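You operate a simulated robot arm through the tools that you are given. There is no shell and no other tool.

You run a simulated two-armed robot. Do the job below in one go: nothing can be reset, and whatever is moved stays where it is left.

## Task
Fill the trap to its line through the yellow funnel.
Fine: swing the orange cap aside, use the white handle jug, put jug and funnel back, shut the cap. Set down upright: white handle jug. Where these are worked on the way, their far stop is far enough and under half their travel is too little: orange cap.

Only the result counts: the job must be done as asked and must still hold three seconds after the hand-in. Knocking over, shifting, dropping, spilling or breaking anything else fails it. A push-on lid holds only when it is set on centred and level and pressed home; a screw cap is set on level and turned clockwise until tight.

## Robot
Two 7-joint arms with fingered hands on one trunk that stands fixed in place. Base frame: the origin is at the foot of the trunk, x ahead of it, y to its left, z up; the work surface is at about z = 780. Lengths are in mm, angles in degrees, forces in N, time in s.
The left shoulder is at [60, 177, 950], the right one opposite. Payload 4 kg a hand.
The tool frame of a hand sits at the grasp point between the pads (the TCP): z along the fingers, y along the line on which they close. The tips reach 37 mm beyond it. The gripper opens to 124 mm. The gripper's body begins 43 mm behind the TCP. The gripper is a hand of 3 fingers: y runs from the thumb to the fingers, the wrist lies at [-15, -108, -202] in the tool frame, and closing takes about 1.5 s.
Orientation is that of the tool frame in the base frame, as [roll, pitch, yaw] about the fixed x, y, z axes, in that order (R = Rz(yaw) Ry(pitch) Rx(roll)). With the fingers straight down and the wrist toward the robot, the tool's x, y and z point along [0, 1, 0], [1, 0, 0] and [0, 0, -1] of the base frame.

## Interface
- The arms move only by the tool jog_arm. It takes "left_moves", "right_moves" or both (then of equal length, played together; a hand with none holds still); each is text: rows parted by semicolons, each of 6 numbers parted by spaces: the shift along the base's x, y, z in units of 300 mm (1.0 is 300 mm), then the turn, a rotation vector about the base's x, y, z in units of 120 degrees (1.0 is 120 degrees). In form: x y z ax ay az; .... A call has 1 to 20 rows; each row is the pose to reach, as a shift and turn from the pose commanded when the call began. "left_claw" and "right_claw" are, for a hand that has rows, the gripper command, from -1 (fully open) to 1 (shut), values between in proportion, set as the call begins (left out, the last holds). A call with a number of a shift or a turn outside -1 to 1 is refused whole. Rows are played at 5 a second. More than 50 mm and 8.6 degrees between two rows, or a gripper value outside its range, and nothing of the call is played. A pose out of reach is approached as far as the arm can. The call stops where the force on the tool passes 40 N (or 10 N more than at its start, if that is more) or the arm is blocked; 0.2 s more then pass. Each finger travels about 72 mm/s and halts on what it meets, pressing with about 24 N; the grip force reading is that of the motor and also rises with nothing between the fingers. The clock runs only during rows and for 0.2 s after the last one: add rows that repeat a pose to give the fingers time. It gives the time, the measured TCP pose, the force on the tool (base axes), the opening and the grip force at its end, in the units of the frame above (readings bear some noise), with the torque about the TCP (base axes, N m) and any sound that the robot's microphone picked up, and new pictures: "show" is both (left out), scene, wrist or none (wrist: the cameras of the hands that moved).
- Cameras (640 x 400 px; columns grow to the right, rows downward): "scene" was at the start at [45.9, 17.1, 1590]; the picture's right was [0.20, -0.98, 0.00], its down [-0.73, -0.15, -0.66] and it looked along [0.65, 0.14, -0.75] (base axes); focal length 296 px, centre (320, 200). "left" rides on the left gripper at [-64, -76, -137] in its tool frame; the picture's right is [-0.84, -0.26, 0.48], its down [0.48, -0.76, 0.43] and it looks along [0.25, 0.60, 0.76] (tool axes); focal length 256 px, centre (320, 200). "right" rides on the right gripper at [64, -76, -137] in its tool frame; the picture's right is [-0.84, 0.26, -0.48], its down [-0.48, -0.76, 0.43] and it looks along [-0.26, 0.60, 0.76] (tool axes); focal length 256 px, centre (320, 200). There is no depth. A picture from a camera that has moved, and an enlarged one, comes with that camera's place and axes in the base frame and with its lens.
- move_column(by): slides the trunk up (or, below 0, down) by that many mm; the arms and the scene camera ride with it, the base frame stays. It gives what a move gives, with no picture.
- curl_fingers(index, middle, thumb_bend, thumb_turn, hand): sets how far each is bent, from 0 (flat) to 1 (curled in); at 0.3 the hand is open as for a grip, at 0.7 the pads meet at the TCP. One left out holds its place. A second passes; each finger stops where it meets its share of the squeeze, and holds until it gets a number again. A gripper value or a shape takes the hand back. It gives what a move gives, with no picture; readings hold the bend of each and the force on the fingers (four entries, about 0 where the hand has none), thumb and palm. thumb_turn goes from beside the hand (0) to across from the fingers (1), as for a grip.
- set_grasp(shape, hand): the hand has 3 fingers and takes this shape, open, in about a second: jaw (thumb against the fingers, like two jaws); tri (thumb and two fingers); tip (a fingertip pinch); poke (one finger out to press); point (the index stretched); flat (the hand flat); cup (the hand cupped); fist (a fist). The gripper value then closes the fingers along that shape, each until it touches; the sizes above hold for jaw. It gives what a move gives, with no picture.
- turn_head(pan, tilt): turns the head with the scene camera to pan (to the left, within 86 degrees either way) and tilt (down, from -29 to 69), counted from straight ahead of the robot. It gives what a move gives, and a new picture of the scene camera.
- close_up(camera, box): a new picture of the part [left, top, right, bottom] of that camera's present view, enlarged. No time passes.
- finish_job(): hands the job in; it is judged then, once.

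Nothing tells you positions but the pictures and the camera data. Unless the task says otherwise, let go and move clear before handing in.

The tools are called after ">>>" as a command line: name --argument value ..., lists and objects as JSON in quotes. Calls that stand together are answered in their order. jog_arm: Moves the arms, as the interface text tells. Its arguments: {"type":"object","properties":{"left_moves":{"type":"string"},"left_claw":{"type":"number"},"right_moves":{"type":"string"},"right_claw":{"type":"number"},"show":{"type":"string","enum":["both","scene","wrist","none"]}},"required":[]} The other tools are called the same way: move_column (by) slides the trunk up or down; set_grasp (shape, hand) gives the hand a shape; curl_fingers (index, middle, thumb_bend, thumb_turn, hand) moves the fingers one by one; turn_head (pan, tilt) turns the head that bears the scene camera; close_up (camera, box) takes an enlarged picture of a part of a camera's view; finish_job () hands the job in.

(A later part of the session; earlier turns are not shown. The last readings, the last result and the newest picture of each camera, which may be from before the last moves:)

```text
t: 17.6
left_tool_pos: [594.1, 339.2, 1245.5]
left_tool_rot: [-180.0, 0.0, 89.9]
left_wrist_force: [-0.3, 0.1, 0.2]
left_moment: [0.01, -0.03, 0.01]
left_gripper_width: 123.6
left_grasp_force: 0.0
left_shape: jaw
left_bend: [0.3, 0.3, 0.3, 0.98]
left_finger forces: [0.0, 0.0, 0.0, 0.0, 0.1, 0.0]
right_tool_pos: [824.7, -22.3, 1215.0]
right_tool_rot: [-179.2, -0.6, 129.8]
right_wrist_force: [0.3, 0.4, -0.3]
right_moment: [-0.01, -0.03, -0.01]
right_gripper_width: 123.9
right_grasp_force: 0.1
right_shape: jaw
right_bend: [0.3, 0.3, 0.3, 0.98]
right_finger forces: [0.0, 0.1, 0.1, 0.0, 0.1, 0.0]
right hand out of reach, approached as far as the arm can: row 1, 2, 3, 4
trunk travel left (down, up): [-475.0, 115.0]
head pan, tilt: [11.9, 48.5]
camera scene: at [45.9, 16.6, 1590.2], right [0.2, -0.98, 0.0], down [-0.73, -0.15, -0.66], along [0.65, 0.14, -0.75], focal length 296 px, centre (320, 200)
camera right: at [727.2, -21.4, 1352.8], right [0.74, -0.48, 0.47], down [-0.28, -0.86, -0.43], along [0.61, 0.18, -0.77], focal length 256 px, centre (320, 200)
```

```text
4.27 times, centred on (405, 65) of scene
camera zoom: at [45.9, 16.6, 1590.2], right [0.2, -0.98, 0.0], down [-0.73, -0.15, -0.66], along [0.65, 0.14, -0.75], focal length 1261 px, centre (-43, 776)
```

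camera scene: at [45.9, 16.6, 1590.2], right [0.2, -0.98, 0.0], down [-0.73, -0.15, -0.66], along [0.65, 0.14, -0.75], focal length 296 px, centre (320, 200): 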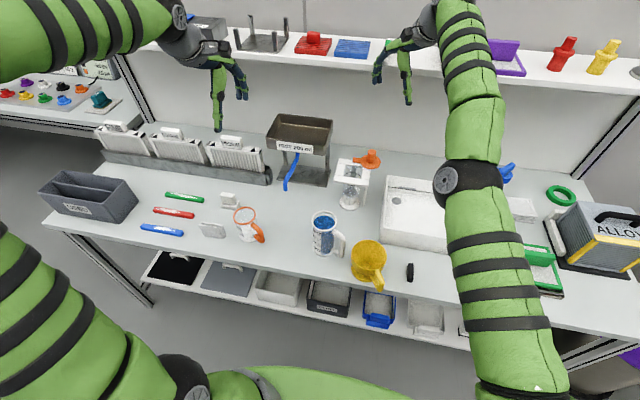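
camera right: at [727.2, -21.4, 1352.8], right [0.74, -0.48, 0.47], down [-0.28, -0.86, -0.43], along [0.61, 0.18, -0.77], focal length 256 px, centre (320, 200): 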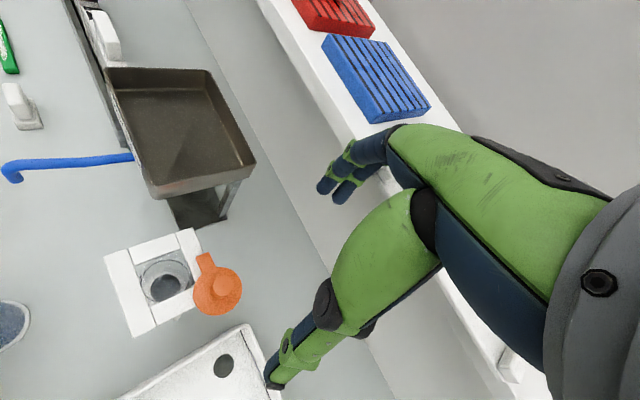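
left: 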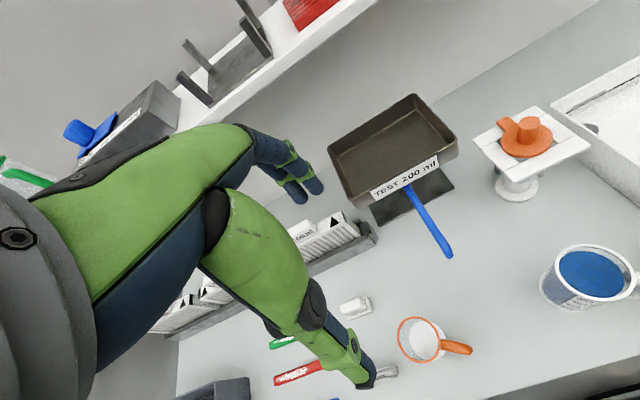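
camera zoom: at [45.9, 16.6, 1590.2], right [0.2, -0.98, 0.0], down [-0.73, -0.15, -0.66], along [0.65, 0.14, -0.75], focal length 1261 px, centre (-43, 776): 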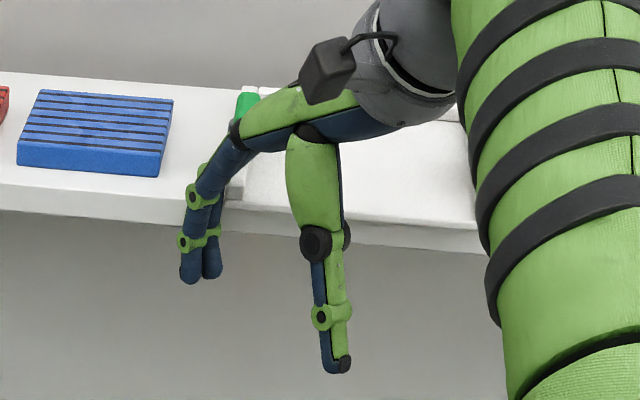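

The arm answered oddly because it is near a joint limit, but the tray on the shelf is where it was. I'll unwind the yaw first and keep the position about the same.

>>> jog_arm --right_moves "-0.02 0 0.02 0 0 -0.06; -0.04 0 0.04 0 0 -0.12; -0.06 0 0.06 0 0 -0.18; -0.08 0 0.08 0 0 -0.24; -0.1 0 0.1 0 0 -0.3; -0.12 0 0.12 0 0 -0.34" --show "both"

```text
t: 18.6
left_tool_pos: [594.8, 339.0, 1245.5]
left_tool_rot: [180.0, 0.0, 89.7]
left_wrist_force: [-0.3, -0.4, 0.1]
left_moment: [0.05, -0.01, -0.04]
left_gripper_width: 123.8
left_grasp_force: 0.0
left_shape: jaw
left_bend: [0.3, 0.3, 0.3, 0.98]
left_finger forces: [0.0, 0.0, 0.0, 0.0, 0.0, 0.0]
right_tool_pos: [821.3, -0.7, 1241.2]
right_tool_rot: [-178.1, -1.3, 103.7]
right_wrist_force: [-6.3, 25.7, -6.7]
right_moment: [0.14, 0.53, 2.05]
right_gripper_width: 123.6
right_grasp_force: 0.1
right_shape: jaw
right_bend: [0.29, 0.31, 0.3, 0.98]
right_finger forces: [0.0, 35.7, 0.1, 0.1, 0.0, 0.0]
right hand out of reach, approached as far as the arm can: row 1, 2, 3, 4, 5
trunk travel left (down, up): [-475.0, 115.0]
head pan, tilt: [11.9, 48.5]
stopped in row 5 (right hand): the force on the tool passed its limit at 44 N (the readings are from after the stop); the commanded pose is now the measured one
camera scene: at [45.6, 19.4, 1590.1], right [0.21, -0.98, 0.0], down [-0.73, -0.15, -0.66], along [0.65, 0.14, -0.75], focal length 296 px, centre (320, 200)
camera right: at [737.8, 40.8, 1381.3], right [0.47, -0.76, 0.45], down [-0.64, -0.64, -0.42], along [0.61, -0.09, -0.79], focal length 256 px, centre (320, 200)
```

scene: 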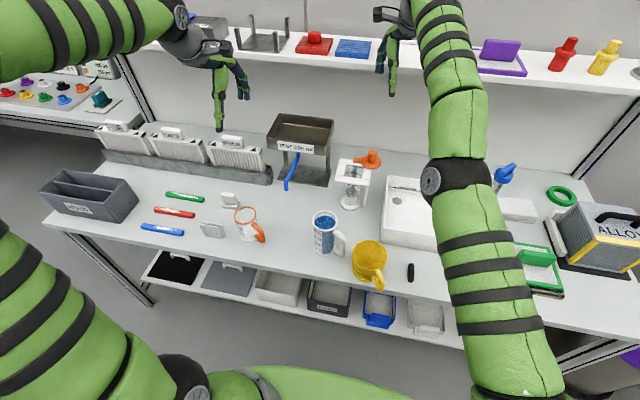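
right: 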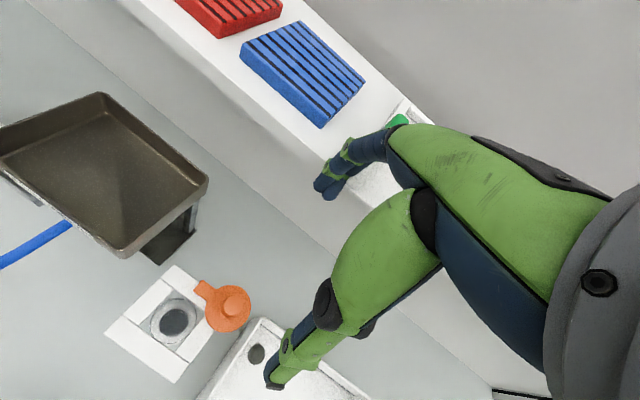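

A finger is touching something at the shelf again. I'll check what it is before moving.

>>> close_up --camera "scene" --box '[330, 20, 480, 110]'

>>> close_up --camera "right" --box '[290, 70, 450, 210]'

```text
4.27 times, centred on (405, 65) of scene
camera zoom: at [45.6, 19.4, 1590.1], right [0.21, -0.98, 0.0], down [-0.73, -0.15, -0.66], along [0.65, 0.14, -0.75], focal length 1261 px, centre (-43, 776)
```

zoom: 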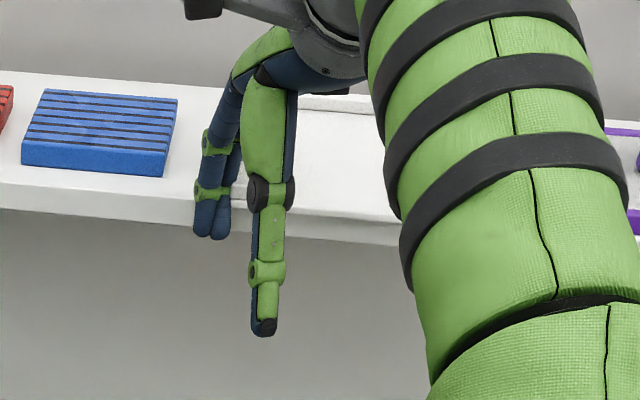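

```text
2.86 times, centred on (370, 140) of right
camera zoom: at [737.8, 40.8, 1381.3], right [0.47, -0.76, 0.45], down [-0.64, -0.64, -0.42], along [0.61, -0.09, -0.79], focal length 731 px, centre (177, 371)
```

zoom: 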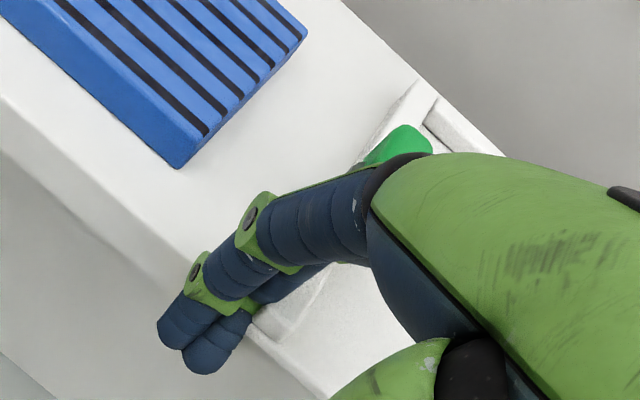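

The middle finger is up against the left end of the tray on the shelf. I'll move the hand left and back toward the robot, away from it.

>>> jog_arm --right_moves "0 0.04 0.0 0 0 0; -0.06 0.08 0.0 0 0 0; -0.14 0.12 0.0 0 0 0; -0.24 0.14 0.0 0 0 0" --show "both"

>>> close_up --camera "scene" --box '[330, 20, 480, 110]'

```text
t: 19.6
left_tool_pos: [593.6, 339.1, 1245.1]
left_tool_rot: [179.9, 0.0, 89.8]
left_wrist_force: [-0.3, 0.0, 0.1]
left_moment: [0.01, -0.04, 0.0]
left_gripper_width: 123.9
left_grasp_force: 0.0
left_shape: jaw
left_bend: [0.3, 0.3, 0.3, 0.98]
left_finger forces: [0.0, 0.1, 0.0, 0.0, 0.0, 0.0]
right_tool_pos: [749.2, 35.3, 1244.9]
right_tool_rot: [-178.5, -1.0, 103.2]
right_wrist_force: [1.1, -0.3, 0.3]
right_moment: [0.03, -0.03, 0.01]
right_gripper_width: 123.9
right_grasp_force: 0.1
right_shape: jaw
right_bend: [0.3, 0.3, 0.3, 0.98]
right_finger forces: [0.0, 0.0, 0.0, 0.1, 0.0, 0.0]
trunk travel left (down, up): [-475.0, 115.0]
head pan, tilt: [11.9, 48.5]
camera scene: at [44.8, 16.9, 1590.0], right [0.2, -0.98, 0.0], down [-0.73, -0.15, -0.66], along [0.65, 0.14, -0.75], focal length 296 px, centre (320, 200)
camera right: at [665.9, 76.9, 1383.1], right [0.45, -0.76, 0.46], down [-0.64, -0.64, -0.42], along [0.62, -0.1, -0.78], focal length 256 px, centre (320, 200)
```

scene: 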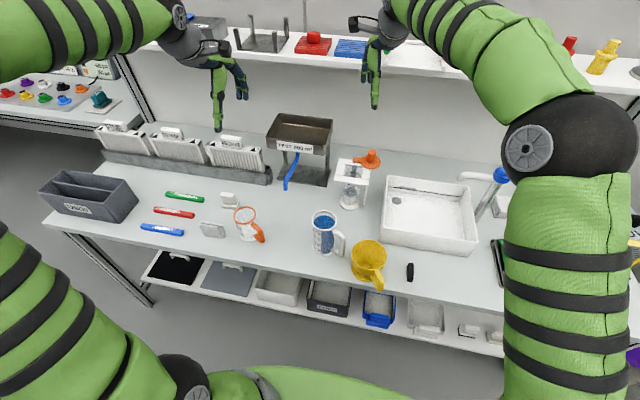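
right: 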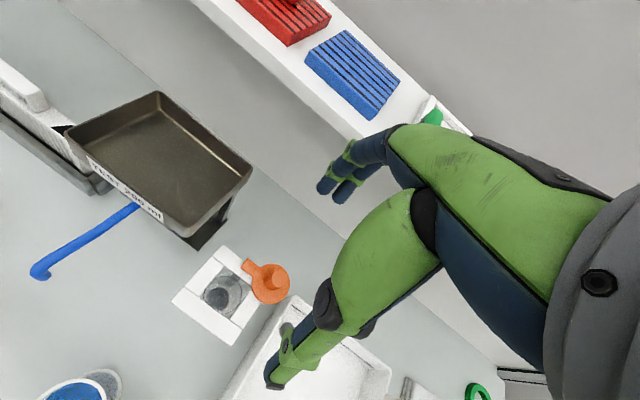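

```text
4.27 times, centred on (405, 65) of scene
camera zoom: at [44.8, 16.9, 1590.0], right [0.2, -0.98, 0.0], down [-0.73, -0.15, -0.66], along [0.65, 0.14, -0.75], focal length 1261 px, centre (-43, 776)
```

zoom: 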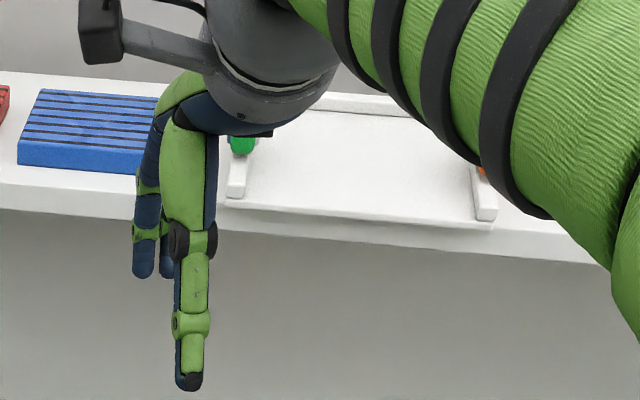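

The arm has recovered its normal posture. I'll take the right hand back to a neutral parking place and check the shelf tray against the first picture.

>>> jog_arm --right_moves "-0.1 -0.1 -0.02 0 0 -0.03; -0.2 -0.22 -0.05 0 0 -0.06; -0.3 -0.34 -0.08 0 0 -0.09; -0.4 -0.46 -0.1 0 0 -0.11; -0.45 -0.58 -0.13 0 0 -0.11; -0.5 -0.65 -0.15 0 0 -0.11" --show "scene"

>>> close_up --camera "scene" --box '[380, 30, 460, 80]'

>>> close_up --camera "scene" --box '[325, 140, 395, 190]'

```text
t: 21.0
left_tool_pos: [595.0, 339.0, 1244.2]
left_tool_rot: [180.0, 0.0, 89.8]
left_wrist_force: [-0.6, -1.0, -1.0]
left_moment: [-0.01, -0.01, 0.03]
left_gripper_width: 123.8
left_grasp_force: 0.0
left_shape: jaw
left_bend: [0.3, 0.3, 0.3, 0.98]
left_finger forces: [0.0, 0.0, 0.1, 0.0, 0.1, 0.0]
right_tool_pos: [602.4, -161.1, 1195.8]
right_tool_rot: [-178.4, -1.1, 89.7]
right_wrist_force: [-0.3, 0.0, 0.2]
right_moment: [0.0, 0.02, -0.01]
right_gripper_width: 124.1
right_grasp_force: 0.0
right_shape: jaw
right_bend: [0.3, 0.3, 0.3, 0.98]
right_finger forces: [0.0, 0.1, 0.0, 0.0, 0.1, 0.1]
trunk travel left (down, up): [-475.0, 115.0]
head pan, tilt: [11.9, 48.5]
camera scene: at [45.4, 16.7, 1590.0], right [0.21, -0.98, 0.0], down [-0.73, -0.15, -0.66], along [0.65, 0.14, -0.75], focal length 296 px, centre (320, 200)
```

scene: 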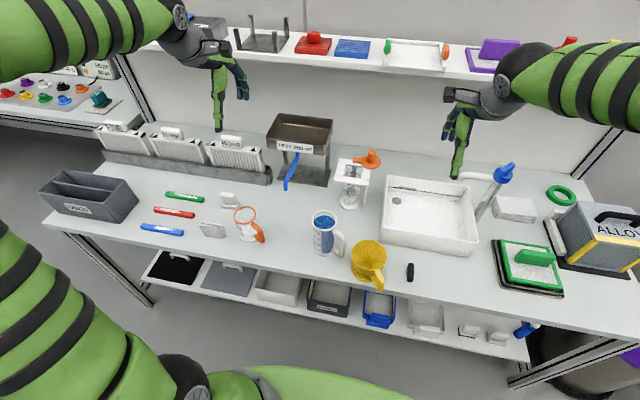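

```text
8.00 times, centred on (420, 55) of scene
camera zoom: at [45.4, 16.7, 1590.0], right [0.21, -0.98, 0.0], down [-0.73, -0.15, -0.66], along [0.65, 0.14, -0.75], focal length 2365 px, centre (-480, 1360)
```

zoom: 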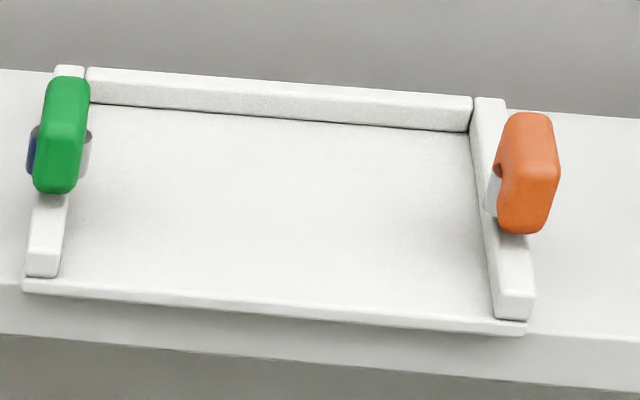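

```text
8.00 times, centred on (360, 165) of scene
camera zoom: at [45.4, 16.7, 1590.0], right [0.21, -0.98, 0.0], down [-0.73, -0.15, -0.66], along [0.65, 0.14, -0.75], focal length 2365 px, centre (0, 480)
```

zoom: 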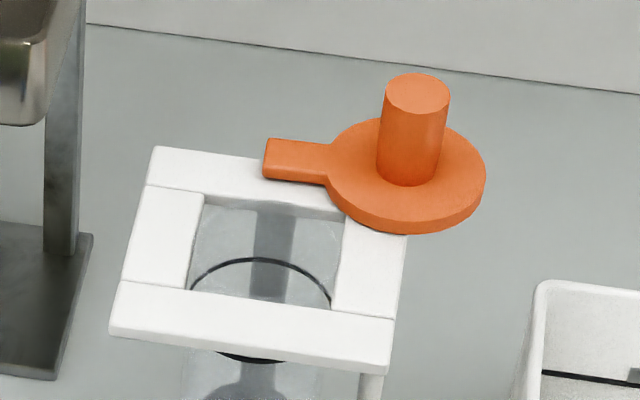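

The tray on the shelf is exactly where it was, and the mouth is uncovered with the cap at roughly 80 degrees. I'll grip the knob again at neutral yaw and swing it on to its far stop.

>>> jog_arm --right_moves "0.1 0.08 -0.05 -0.0092 -0.0133 0.0025; 0.21 0.17 -0.1 -0.0092 -0.0133 0.0025; 0.32 0.26 -0.16 -0.0092 -0.0133 0.0025; 0.43 0.35 -0.22 -0.0092 -0.0133 0.0025; 0.54 0.44 -0.28 -0.0092 -0.0133 0.0025; 0.63 0.52 -0.34 -0.0092 -0.0133 0.0025; 0.668 0.542 -0.42 -0.0092 -0.0133 0.0025; 0.67 0.542 -0.53 -0.0092 -0.0133 0.0025; 0.67 0.542 -0.62 -0.0092 -0.0133 0.0025; 0.67 0.542 -0.68 -0.0092 -0.0133 0.0025" --show "both"

```text
t: 23.2
left_tool_pos: [595.5, 338.9, 1244.7]
left_tool_rot: [180.0, 0.1, 89.9]
left_wrist_force: [0.7, 0.1, -0.4]
left_moment: [-0.03, 0.0, 0.05]
left_gripper_width: 123.6
left_grasp_force: 0.0
left_shape: jaw
left_bend: [0.3, 0.3, 0.3, 0.98]
left_finger forces: [0.0, 0.1, 0.1, 0.0, 0.0, 0.1]
right_tool_pos: [803.3, 1.5, 992.9]
right_tool_rot: [-180.0, 0.2, 90.2]
right_wrist_force: [-0.1, -0.3, 0.1]
right_moment: [-0.02, 0.0, 0.0]
right_gripper_width: 124.1
right_grasp_force: 0.0
right_shape: jaw
right_bend: [0.3, 0.3, 0.3, 0.98]
right_finger forces: [0.0, 0.0, 0.0, 0.1, 0.0, 0.0]
trunk travel left (down, up): [-475.0, 115.0]
head pan, tilt: [11.9, 48.5]
camera scene: at [46.1, 17.2, 1590.0], right [0.2, -0.98, 0.0], down [-0.73, -0.15, -0.66], along [0.65, 0.14, -0.75], focal length 296 px, centre (320, 200)
camera right: at [727.0, 64.4, 1129.0], right [0.26, -0.84, 0.48], down [-0.76, -0.49, -0.43], along [0.6, -0.25, -0.76], focal length 256 px, centre (320, 200)
```

scene: 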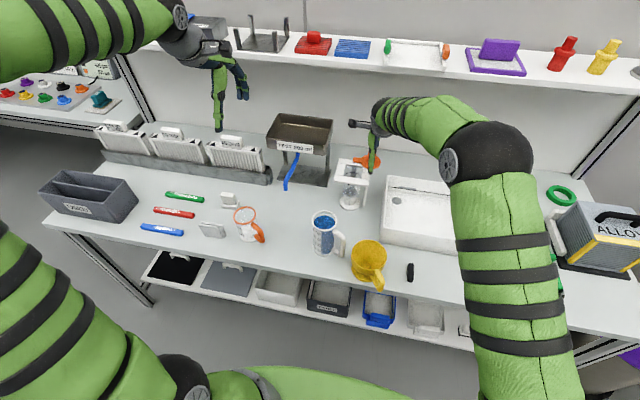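
right: 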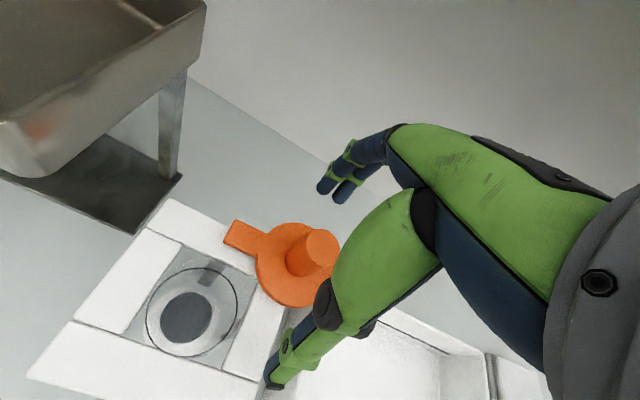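

The knob is between the fingers again. I'll close and drag it toward +x.

>>> jog_arm --right_moves "0 0 0 0 0 0; 0 0 0 0 0 0; 0 0 0 0 0 0; 0 0 0 0 0 0; 0 0 0 0 0 0; 0 0 0 0 0 0; 0 0 0 0 0 0; 0 0 0 0 0 0" --right_claw 1 --show "none"

>>> jog_arm --right_moves "0.012 0 0 0 0 0; 0.024 0 0 0 0 0; 0.037 0.002 0 0 0 0.02" --show "wrist"

```text
t: 25.0
left_tool_pos: [594.6, 338.4, 1244.3]
left_tool_rot: [180.0, 0.0, 89.9]
left_wrist_force: [-0.6, 0.3, -0.2]
left_moment: [0.0, 0.0, 0.02]
left_gripper_width: 123.6
left_grasp_force: 0.0
left_shape: jaw
left_bend: [0.3, 0.3, 0.3, 0.98]
left_finger forces: [0.0, 0.0, 0.1, 0.0, 0.1, 0.0]
right_tool_pos: [802.5, 0.8, 992.8]
right_tool_rot: [-180.0, 0.1, 90.2]
right_wrist_force: [-1.0, -1.2, -2.6]
right_moment: [0.02, -0.62, 0.03]
right_gripper_width: 32.4
right_grasp_force: 23.7
right_shape: jaw
right_bend: [0.56, 0.62, 0.6, 1.0]
right_finger forces: [16.3, 8.6, 0.0, 0.0, 26.3, 0.0]
trunk travel left (down, up): [-475.0, 115.0]
head pan, tilt: [11.9, 48.5]
```

```text
t: 25.8
left_tool_pos: [594.5, 338.4, 1243.4]
left_tool_rot: [-179.9, 0.0, 90.0]
left_wrist_force: [0.4, 0.0, -0.4]
left_moment: [0.0, -0.01, -0.01]
left_gripper_width: 123.5
left_grasp_force: 0.1
left_shape: jaw
left_bend: [0.3, 0.3, 0.3, 0.98]
left_finger forces: [0.1, 0.0, 0.0, 0.0, 0.0, 0.0]
right_tool_pos: [813.3, 3.0, 993.5]
right_tool_rot: [179.9, 0.0, 92.7]
right_wrist_force: [-3.4, 1.3, -3.3]
right_moment: [0.23, -0.53, 0.22]
right_gripper_width: 31.4
right_grasp_force: 23.9
right_shape: jaw
right_bend: [0.57, 0.62, 0.6, 1.0]
right_finger forces: [16.8, 8.1, 0.1, 0.0, 27.4, 0.1]
trunk travel left (down, up): [-475.0, 115.0]
head pan, tilt: [11.9, 48.5]
camera right: at [734.6, 62.6, 1129.3], right [0.3, -0.82, 0.48], down [-0.74, -0.52, -0.43], along [0.61, -0.23, -0.76], focal length 256 px, centre (320, 200)
```

right: 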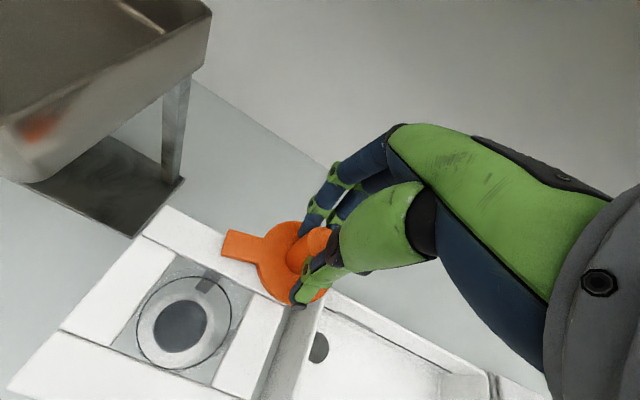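

It moves freely past 90 degrees. I'll keep following the arc.

>>> jog_arm --right_moves "0.014 0 0 0 0 0.02; 0.029 0.001 0 0 0 0.04; 0.043 0.003 0 0 0 0.07; 0.058 0.007 0 0 0 0.1" --show "wrist"

```text
t: 26.8
left_tool_pos: [594.0, 340.2, 1244.7]
left_tool_rot: [-180.0, 0.0, 89.9]
left_wrist_force: [0.2, 0.6, 0.5]
left_moment: [-0.02, 0.01, -0.02]
left_gripper_width: 123.6
left_grasp_force: 0.1
left_shape: jaw
left_bend: [0.3, 0.3, 0.3, 0.98]
left_finger forces: [0.0, 0.1, 0.1, 0.0, 0.0, 0.0]
right_tool_pos: [830.3, 5.4, 993.0]
right_tool_rot: [-180.0, 0.3, 104.9]
right_wrist_force: [-9.9, 8.6, -6.6]
right_moment: [0.56, -0.27, 0.3]
right_gripper_width: 30.3
right_grasp_force: 24.3
right_shape: jaw
right_bend: [0.57, 0.65, 0.6, 1.0]
right_finger forces: [17.5, 4.1, 0.0, 0.1, 25.5, 0.1]
trunk travel left (down, up): [-475.0, 115.0]
head pan, tilt: [11.9, 48.5]
camera right: at [740.8, 47.3, 1129.5], right [0.46, -0.74, 0.49], down [-0.61, -0.66, -0.43], along [0.64, -0.1, -0.76], focal length 256 px, centre (320, 200)
```

right: 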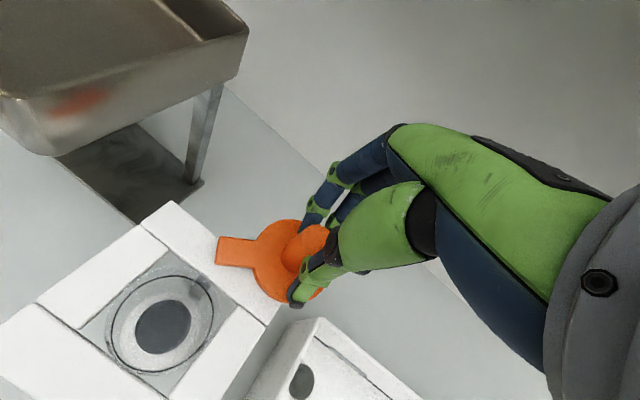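

It is at about 108 degrees and still moving. One more short push should show whether the stop is near.

>>> jog_arm --right_moves "0.01 0.006 0 0 0 0.01; 0.02 0.013 0 0 0 0.02; 0.03 0.02 0 0 0 0.03" --show "wrist"

```text
t: 27.6
left_tool_pos: [591.6, 336.7, 1245.1]
left_tool_rot: [179.9, 0.1, 89.8]
left_wrist_force: [0.7, 1.0, -0.6]
left_moment: [0.0, 0.0, -0.03]
left_gripper_width: 123.7
left_grasp_force: 0.0
left_shape: jaw
left_bend: [0.3, 0.3, 0.3, 0.98]
left_finger forces: [0.0, 0.0, 0.1, 0.0, 0.0, 0.0]
right_tool_pos: [837.9, 7.6, 995.1]
right_tool_rot: [-179.9, 0.2, 108.1]
right_wrist_force: [-32.0, -6.8, -6.5]
right_moment: [0.09, 0.04, 0.1]
right_gripper_width: 34.0
right_grasp_force: 23.9
right_shape: jaw
right_bend: [0.6, 0.72, 0.58, 1.0]
right_finger forces: [9.3, 1.7, 0.0, 0.0, 40.7, 0.0]
trunk travel left (down, up): [-475.0, 115.0]
head pan, tilt: [11.9, 48.5]
camera right: at [746.1, 44.8, 1130.1], right [0.51, -0.71, 0.48], down [-0.57, -0.7, -0.43], along [0.65, -0.06, -0.76], focal length 256 px, centre (320, 200)
```

right: 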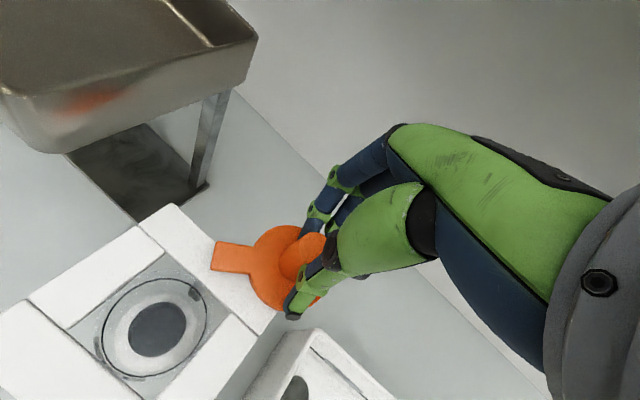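

That is the far stop, at about 115 degrees. I'll let go, lift just clear of the knob and pull straight back under the shelf.

>>> jog_arm --right_moves "0 0 0 0 0 0; 0 0 0 0 0 0; 0 0 0 0 0 0; 0 0 0 0 0 0; 0 0 0 0 0 0; 0 0 0.05 0 0 0; -0.04 0 0.1 0 0 0; -0.1 0 0.14 0 0 0; -0.2 -0.02 0.18 0 0 -0.03; -0.33 -0.06 0.24 0 0 -0.07; -0.46 -0.12 0.32 0 0 -0.11; -0.6 -0.2 0.4 0 0 -0.15; -0.7 -0.3 0.45 0 0 -0.15; -0.75 -0.42 0.5 0 0 -0.15" --right_claw -1 --show "both"

>>> close_up --camera "scene" --box '[325, 140, 395, 190]'

```text
refused: row 12 steps farther than a row can; nothing moved
```

```text
8.00 times, centred on (360, 165) of scene
camera zoom: at [42.8, 16.1, 1590.1], right [0.2, -0.98, 0.0], down [-0.73, -0.15, -0.66], along [0.65, 0.14, -0.75], focal length 2365 px, centre (0, 480)
```

zoom: 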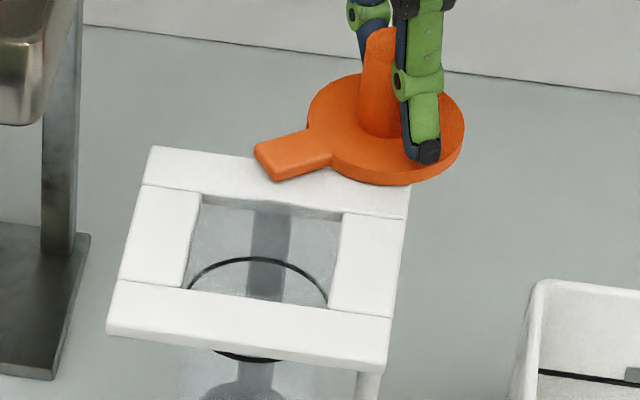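

That was refused for one overlong step, so nothing moved. I'll repeat it with smaller steps.

>>> jog_arm --right_moves "0 0 0 0 0 0; 0 0 0 0 0 0; 0 0 0 0 0 0; 0 0 0 0 0 0; 0 0 0 0 0 0; 0 0 0.05 0 0 0; -0.04 0 0.1 0 0 0; -0.1 0 0.14 0 0 0; -0.2 -0.02 0.18 0 0 -0.03; -0.32 -0.05 0.23 0 0 -0.07; -0.44 -0.1 0.29 0 0 -0.11; -0.55 -0.16 0.35 0 0 -0.15; -0.65 -0.25 0.4 0 0 -0.15; -0.72 -0.36 0.45 0 0 -0.15" --right_claw -1 --show "both"

>>> close_up --camera "scene" --box '[325, 140, 395, 190]'

```text
t: 30.6
left_tool_pos: [595.4, 337.4, 1244.3]
left_tool_rot: [-179.9, 0.0, 89.8]
left_wrist_force: [0.2, 0.0, -0.1]
left_moment: [0.0, 0.0, -0.02]
left_gripper_width: 123.7
left_grasp_force: 0.0
left_shape: jaw
left_bend: [0.3, 0.3, 0.3, 0.98]
left_finger forces: [0.0, 0.0, 0.0, 0.0, 0.0, 0.0]
right_tool_pos: [622.5, -97.8, 1127.3]
right_tool_rot: [180.0, 0.1, 90.2]
right_wrist_force: [-0.1, -0.2, -0.3]
right_moment: [0.01, 0.0, -0.01]
right_gripper_width: 123.8
right_grasp_force: 0.1
right_shape: jaw
right_bend: [0.3, 0.3, 0.3, 0.98]
right_finger forces: [0.1, 0.0, 0.0, 0.0, 0.2, 0.0]
trunk travel left (down, up): [-475.0, 115.0]
head pan, tilt: [11.9, 48.5]
camera scene: at [45.2, 16.3, 1590.0], right [0.21, -0.98, 0.0], down [-0.73, -0.15, -0.66], along [0.65, 0.14, -0.75], focal length 296 px, centre (320, 200)
camera right: at [546.8, -34.2, 1264.5], right [0.26, -0.84, 0.48], down [-0.76, -0.49, -0.43], along [0.6, -0.25, -0.76], focal length 256 px, centre (320, 200)
```

scene: 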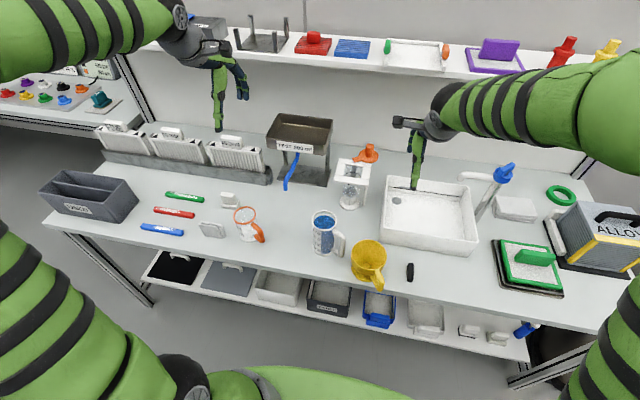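
right: 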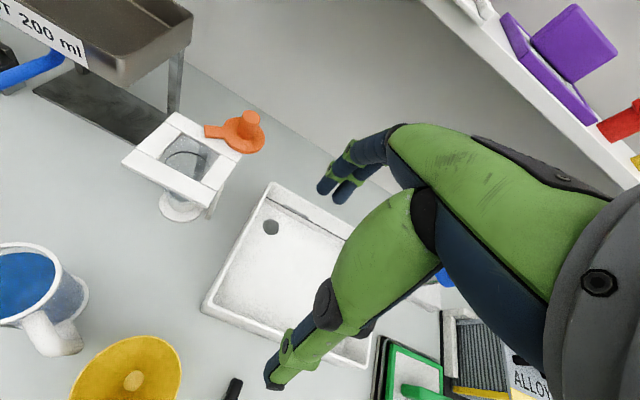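

```text
8.00 times, centred on (360, 165) of scene
camera zoom: at [45.2, 16.3, 1590.0], right [0.21, -0.98, 0.0], down [-0.73, -0.15, -0.66], along [0.65, 0.14, -0.75], focal length 2365 px, centre (0, 480)
```

zoom: 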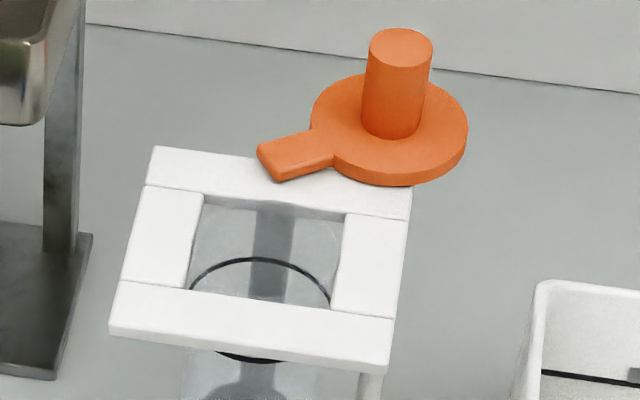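

The cap is fully aside. Now the funnel: I'll zoom in on it and its handle from both cameras.

>>> close_up --camera "right" --box '[0, 230, 260, 400]'

>>> close_up --camera "scene" --box '[340, 235, 400, 295]'

>>> turn_head --pan -5 --tilt 60

```text
2.35 times, centred on (130, 315) of right
camera zoom: at [546.8, -34.2, 1264.5], right [0.26, -0.84, 0.48], down [-0.76, -0.49, -0.43], along [0.6, -0.25, -0.76], focal length 602 px, centre (767, -71)
```

zoom: 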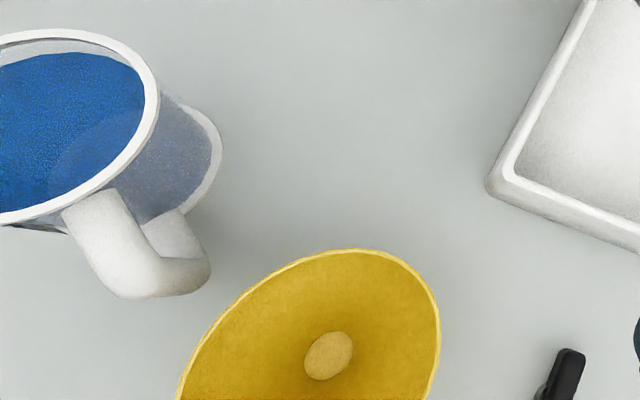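

```text
6.67 times, centred on (370, 265) of scene
camera zoom: at [45.2, 16.3, 1590.0], right [0.21, -0.98, 0.0], down [-0.73, -0.15, -0.66], along [0.65, 0.14, -0.75], focal length 1971 px, centre (-13, -233)
```

zoom: 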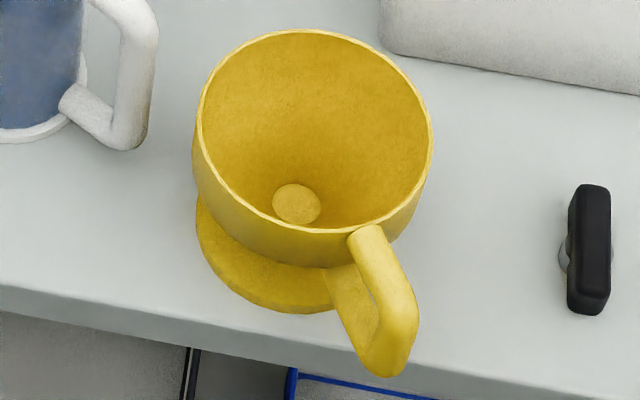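

```text
t: 31.4
left_tool_pos: [594.8, 337.2, 1244.8]
left_tool_rot: [-180.0, 0.1, 89.9]
left_wrist_force: [0.3, 0.4, 0.5]
left_moment: [-0.02, -0.01, 0.03]
left_gripper_width: 123.9
left_grasp_force: 0.0
left_shape: jaw
left_bend: [0.3, 0.3, 0.3, 0.98]
left_finger forces: [0.0, 0.1, 0.0, 0.0, 0.0, 0.0]
right_tool_pos: [624.3, -95.5, 1128.4]
right_tool_rot: [179.9, 0.1, 90.2]
right_wrist_force: [-0.5, -0.8, 0.7]
right_moment: [-0.03, 0.02, -0.01]
right_gripper_width: 123.6
right_grasp_force: 0.1
right_shape: jaw
right_bend: [0.3, 0.3, 0.3, 0.98]
right_finger forces: [0.0, 0.0, 0.0, 0.0, 0.0, 0.0]
trunk travel left (down, up): [-475.0, 115.0]
head pan, tilt: [-5.0, 60.0]
camera scene: at [35.6, -4.8, 1575.4], right [-0.09, -1.0, 0.0], down [-0.86, 0.08, -0.5], along [0.5, -0.04, -0.87], focal length 296 px, centre (320, 200)
```

scene: 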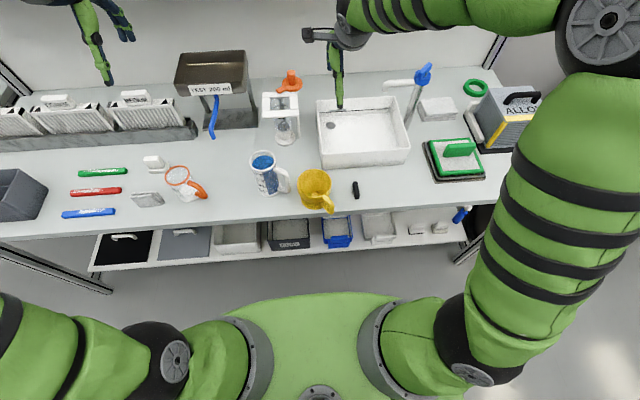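

The funnel's axis is at about (504, -30) with its rim near z = 858 and roughly 102 mm wide, so the open hand can take it round the bowl from above. I'll move the right hand above it and look.

>>> jog_arm --right_moves "-0.08 0.045 -0.09 0 0 0; -0.16 0.09 -0.18 0 0 0; -0.24 0.135 -0.27 0 0 0; -0.32 0.18 -0.35 0 0 0; -0.398 0.224 -0.427 0 0 0" --show "both"

```text
t: 32.6
left_tool_pos: [594.6, 338.4, 1243.9]
left_tool_rot: [-180.0, 0.0, 89.9]
left_wrist_force: [-0.4, 0.6, 0.5]
left_moment: [0.0, 0.0, -0.04]
left_gripper_width: 123.6
left_grasp_force: 0.1
left_shape: jaw
left_bend: [0.3, 0.3, 0.3, 0.98]
left_finger forces: [0.0, 0.0, 0.1, 0.0, 0.1, 0.0]
right_tool_pos: [503.9, -28.9, 1000.1]
right_tool_rot: [179.9, 0.2, 90.1]
right_wrist_force: [-0.6, 0.2, -0.4]
right_moment: [-0.01, 0.01, -0.01]
right_gripper_width: 123.6
right_grasp_force: 0.1
right_shape: jaw
right_bend: [0.3, 0.3, 0.3, 0.98]
right_finger forces: [0.0, 0.0, 0.0, 0.1, 0.0, 0.0]
trunk travel left (down, up): [-475.0, 115.0]
head pan, tilt: [-5.0, 60.0]
camera scene: at [35.3, -4.1, 1575.4], right [-0.09, -1.0, 0.0], down [-0.86, 0.08, -0.5], along [0.5, -0.04, -0.87], focal length 296 px, centre (320, 200)
camera right: at [428.3, 34.0, 1136.2], right [0.26, -0.84, 0.48], down [-0.76, -0.49, -0.43], along [0.6, -0.25, -0.76], focal length 256 px, centre (320, 200)
```

scene: 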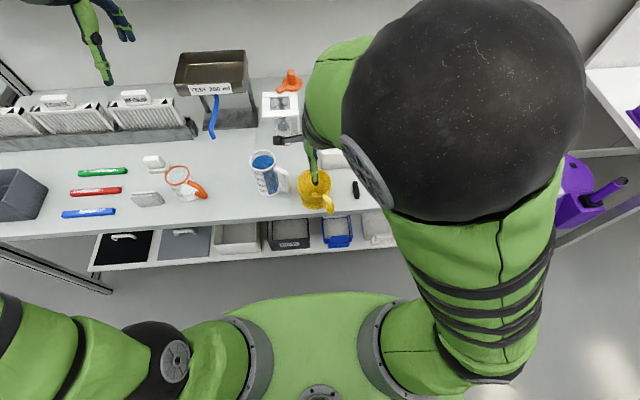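
right: 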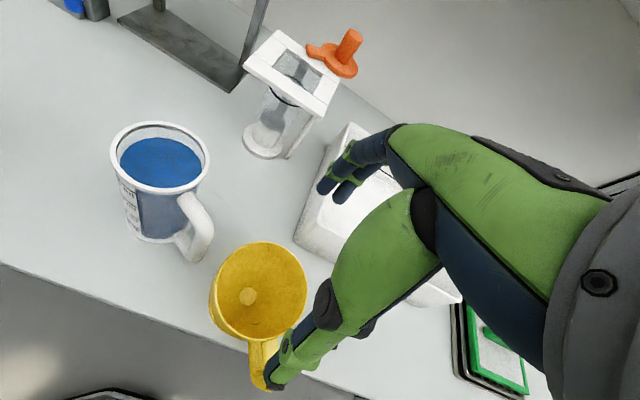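

The view confirms the funnel at about (502, -27). I'll zoom to refine its centre before descending.

>>> close_up --camera "right" --box '[190, 230, 340, 400]'

>>> close_up --camera "scene" --box '[285, 140, 345, 220]'

```text
2.35 times, centred on (265, 315) of right
camera zoom: at [428.3, 34.0, 1136.2], right [0.26, -0.84, 0.48], down [-0.76, -0.49, -0.43], along [0.6, -0.25, -0.76], focal length 602 px, centre (449, -71)
```

zoom: 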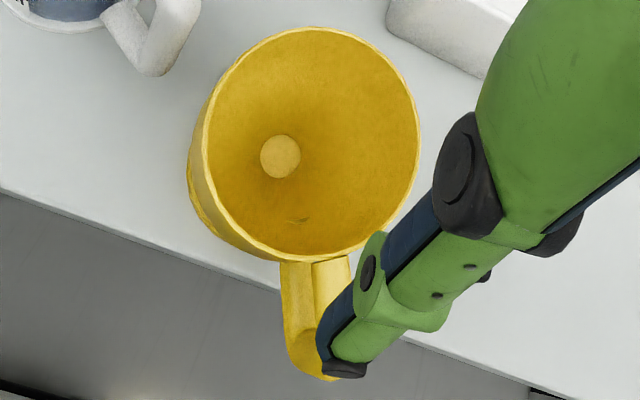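

```text
5.00 times, centred on (315, 180) of scene
camera zoom: at [35.3, -4.1, 1575.4], right [-0.09, -1.0, 0.0], down [-0.86, 0.08, -0.5], along [0.5, -0.04, -0.87], focal length 1478 px, centre (345, 300)
```

zoom: 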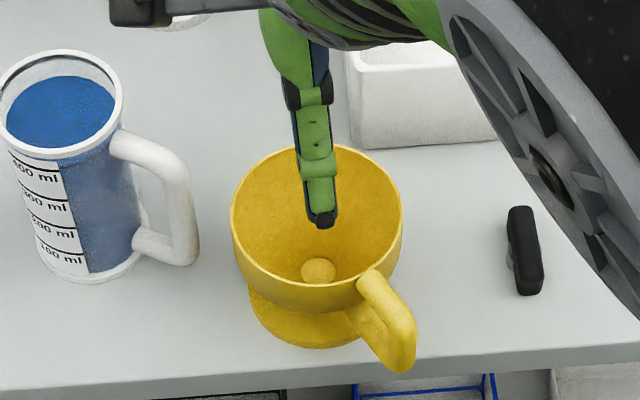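

Both cameras agree on the funnel axis at (503, -28.5) and the rim at z ≈ 863. I'll lower to just above the rim and check that the fingers straddle it.

>>> jog_arm --right_moves "-0.003 0.001 -0.12 0 0 0; -0.003 0.001 -0.24 0 0 0; -0.003 0.001 -0.31 0 0 0" --show "both"

>>> close_up --camera "scene" --box '[285, 150, 345, 220]'

>>> close_up --camera "right" --box '[180, 150, 400, 400]'

```text
t: 33.4
left_tool_pos: [596.0, 337.9, 1244.2]
left_tool_rot: [179.9, 0.1, 89.9]
left_wrist_force: [-0.4, -0.7, 0.4]
left_moment: [0.01, 0.01, 0.0]
left_gripper_width: 123.4
left_grasp_force: 0.1
left_shape: jaw
left_bend: [0.3, 0.3, 0.3, 0.98]
left_finger forces: [0.0, 0.0, 0.0, 0.0, 0.0, 0.0]
right_tool_pos: [503.2, -30.4, 907.8]
right_tool_rot: [179.9, 0.2, 90.3]
right_wrist_force: [-0.3, 0.4, -0.5]
right_moment: [-0.03, 0.01, 0.04]
right_gripper_width: 123.6
right_grasp_force: 0.0
right_shape: jaw
right_bend: [0.3, 0.3, 0.3, 0.98]
right_finger forces: [0.0, 0.1, 0.0, 0.0, 0.0, 0.0]
trunk travel left (down, up): [-475.0, 115.0]
head pan, tilt: [-5.0, 60.0]
camera scene: at [35.8, -4.6, 1575.4], right [-0.09, -1.0, 0.0], down [-0.86, 0.08, -0.5], along [0.5, -0.04, -0.87], focal length 296 px, centre (320, 200)
camera right: at [427.4, 33.2, 1042.9], right [0.26, -0.84, 0.48], down [-0.76, -0.49, -0.43], along [0.6, -0.25, -0.76], focal length 256 px, centre (320, 200)
```

scene: 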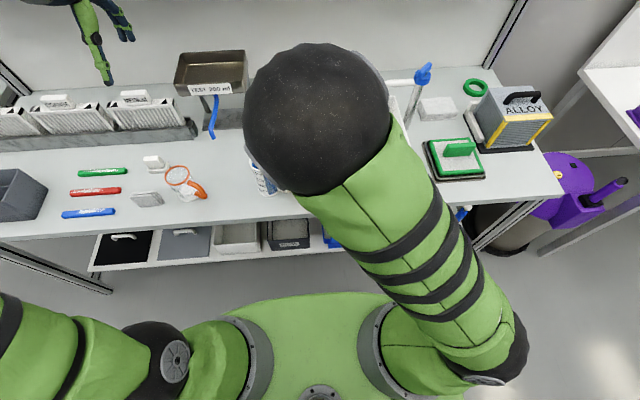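
right: 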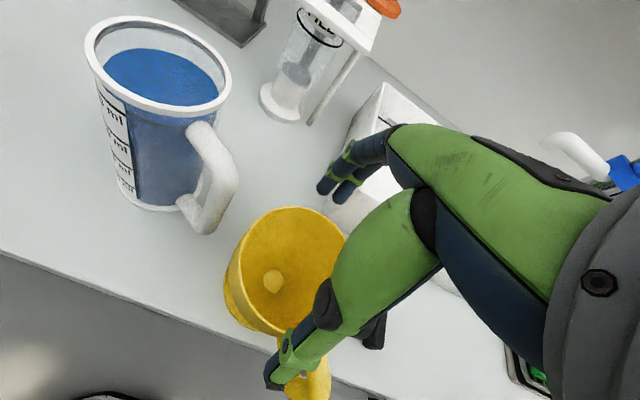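

```text
5.71 times, centred on (315, 185) of scene
camera zoom: at [35.8, -4.6, 1575.4], right [-0.09, -1.0, 0.0], down [-0.86, 0.08, -0.5], along [0.5, -0.04, -0.87], focal length 1689 px, centre (349, 286)
```

zoom: 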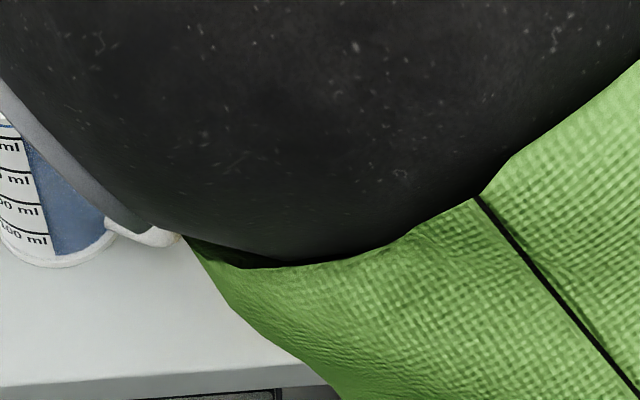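

```text
1.60 times, centred on (290, 275) of right
camera zoom: at [427.4, 33.2, 1042.9], right [0.26, -0.84, 0.48], down [-0.76, -0.49, -0.43], along [0.6, -0.25, -0.76], focal length 410 px, centre (368, 80)
```

zoom: 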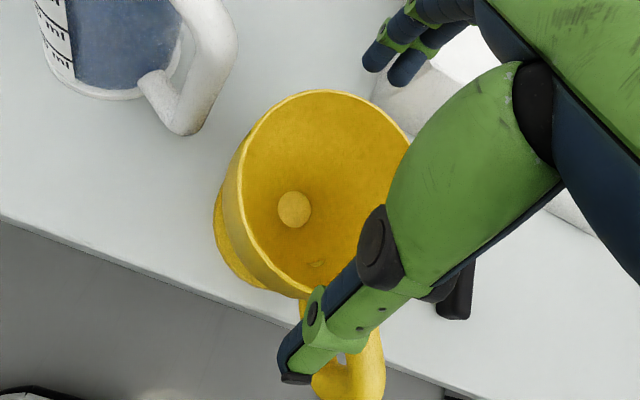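

The fill ring even carries a "FILL" mark. Thumb and fingers have over 10 mm clearance outside the rim and the thumb clears the handle, so I'll go down and close on the bowl.

>>> jog_arm --right_moves "0 0.004 -0.06 0 0 0; 0 0.004 -0.12 0 0 0; 0 0.004 -0.18 0 0 0; 0 0.004 -0.193 0 0 0" --show "wrist"

```text
t: 34.4
left_tool_pos: [595.6, 338.8, 1244.9]
left_tool_rot: [-179.9, 0.1, 90.0]
left_wrist_force: [0.8, 0.0, -0.4]
left_moment: [0.0, 0.01, 0.01]
left_gripper_width: 123.4
left_grasp_force: 0.0
left_shape: jaw
left_bend: [0.3, 0.3, 0.3, 0.98]
left_finger forces: [0.0, 0.0, 0.1, 0.1, 0.0, 0.1]
right_tool_pos: [503.4, -28.3, 849.5]
right_tool_rot: [179.9, 0.1, 90.2]
right_wrist_force: [-0.7, 0.3, 1.0]
right_moment: [-0.02, -0.01, 0.0]
right_gripper_width: 123.7
right_grasp_force: 0.0
right_shape: jaw
right_bend: [0.3, 0.3, 0.3, 0.98]
right_finger forces: [0.0, 0.0, 0.0, 0.1, 1.1, 0.0]
trunk travel left (down, up): [-475.0, 115.0]
head pan, tilt: [-5.0, 60.0]
camera right: at [427.4, 34.2, 986.0], right [0.26, -0.84, 0.48], down [-0.76, -0.49, -0.43], along [0.6, -0.25, -0.76], focal length 256 px, centre (320, 200)
```

right: 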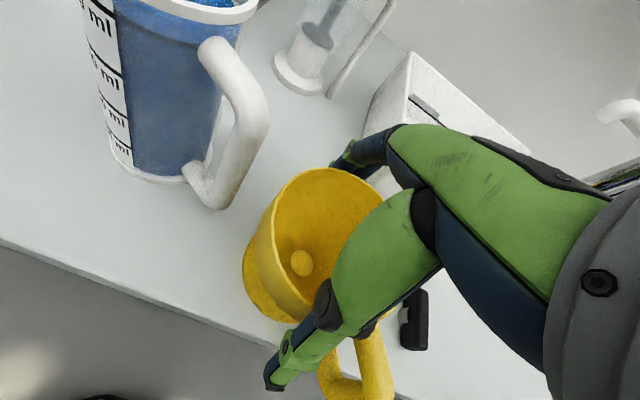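

The thumb reads a light 1.1 N touch. I'll check what it is against before closing.

>>> close_up --camera "right" --box '[230, 260, 410, 400]'

```text
2.86 times, centred on (320, 330) of right
camera zoom: at [427.4, 34.2, 986.0], right [0.26, -0.84, 0.48], down [-0.76, -0.49, -0.43], along [0.6, -0.25, -0.76], focal length 731 px, centre (320, -171)
```

zoom: 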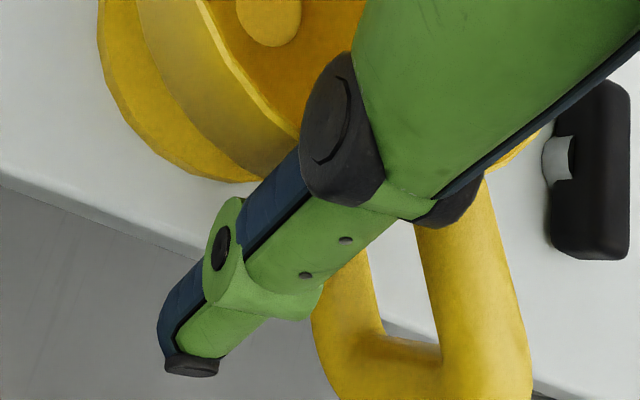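

The thumb is right beside the funnel's handle. I'll turn the hand 10 degrees away from it, then close.

>>> jog_arm --right_moves "0 0 0.01 0 0 -0.04; 0 0 0.01 0 0 -0.083; 0 0 0 0 0 -0.083" --show "wrist"

```text
t: 35.2
left_tool_pos: [594.6, 337.5, 1243.9]
left_tool_rot: [180.0, -0.1, 89.9]
left_wrist_force: [0.3, 0.2, -0.1]
left_moment: [0.0, 0.0, 0.0]
left_gripper_width: 123.6
left_grasp_force: 0.1
left_shape: jaw
left_bend: [0.3, 0.3, 0.3, 0.98]
left_finger forces: [0.0, 0.1, 0.0, 0.1, 0.0, 0.0]
right_tool_pos: [503.4, -29.4, 850.4]
right_tool_rot: [-180.0, 0.1, 80.1]
right_wrist_force: [0.2, 0.2, 0.5]
right_moment: [-0.01, 0.0, -0.03]
right_gripper_width: 123.8
right_grasp_force: 0.0
right_shape: jaw
right_bend: [0.3, 0.3, 0.3, 0.98]
right_finger forces: [0.0, 0.1, 0.0, 0.0, 0.3, 0.0]
trunk travel left (down, up): [-475.0, 115.0]
head pan, tilt: [-5.0, 60.0]
camera right: at [439.9, 46.0, 985.9], right [0.11, -0.87, 0.48], down [-0.83, -0.35, -0.43], along [0.55, -0.35, -0.76], focal length 256 px, centre (320, 200)
```

right: 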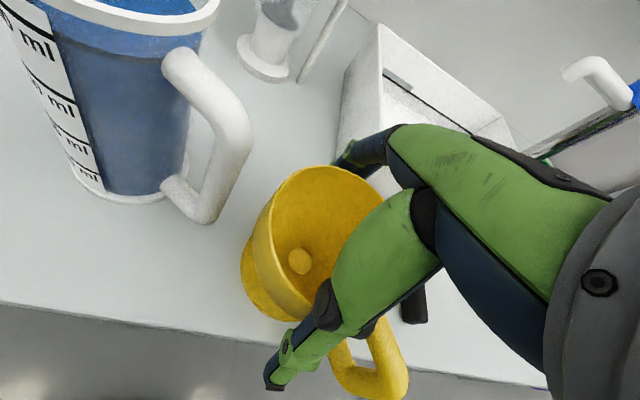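

The thumb is clear now. I'll close on the bowl.

>>> jog_arm --right_moves "0 0 0 0 0 0; 0 0 0 0 0 0; 0 0 0 0 0 0; 0 0 0 0 0 0; 0 0 0 0 0 0; 0 0 0 0 0 0" --right_claw 1 --show "wrist"

```text
t: 36.6
left_tool_pos: [594.6, 338.2, 1243.8]
left_tool_rot: [180.0, 0.0, 90.0]
left_wrist_force: [0.5, 0.5, 0.3]
left_moment: [0.0, -0.05, -0.02]
left_gripper_width: 123.5
left_grasp_force: 0.1
left_shape: jaw
left_bend: [0.3, 0.3, 0.3, 0.98]
left_finger forces: [0.0, 0.1, 0.1, 0.0, 0.0, 0.0]
right_tool_pos: [503.4, -28.4, 850.8]
right_tool_rot: [179.9, 0.1, 80.3]
right_wrist_force: [-0.3, -0.6, 0.7]
right_moment: [-0.01, -0.02, -0.01]
right_gripper_width: 97.0
right_grasp_force: 23.8
right_shape: jaw
right_bend: [0.34, 0.41, 0.07, 0.98]
right_finger forces: [22.9, 9.8, 0.0, 0.0, 34.2, 0.0]
trunk travel left (down, up): [-475.0, 115.0]
head pan, tilt: [-5.0, 60.0]
camera right: at [439.9, 46.0, 985.9], right [0.11, -0.87, 0.48], down [-0.83, -0.35, -0.43], along [0.55, -0.35, -0.76], focal length 256 px, centre (320, 200)
```

right: 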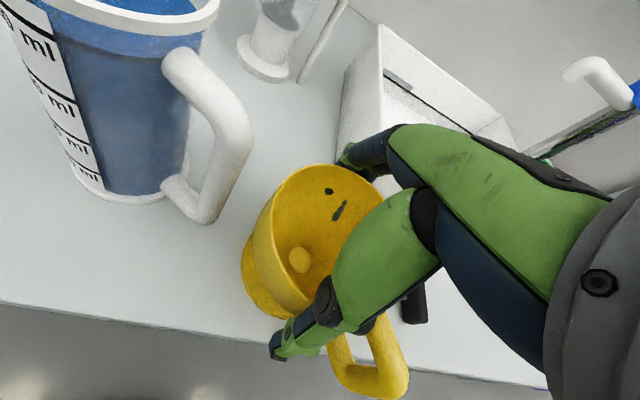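

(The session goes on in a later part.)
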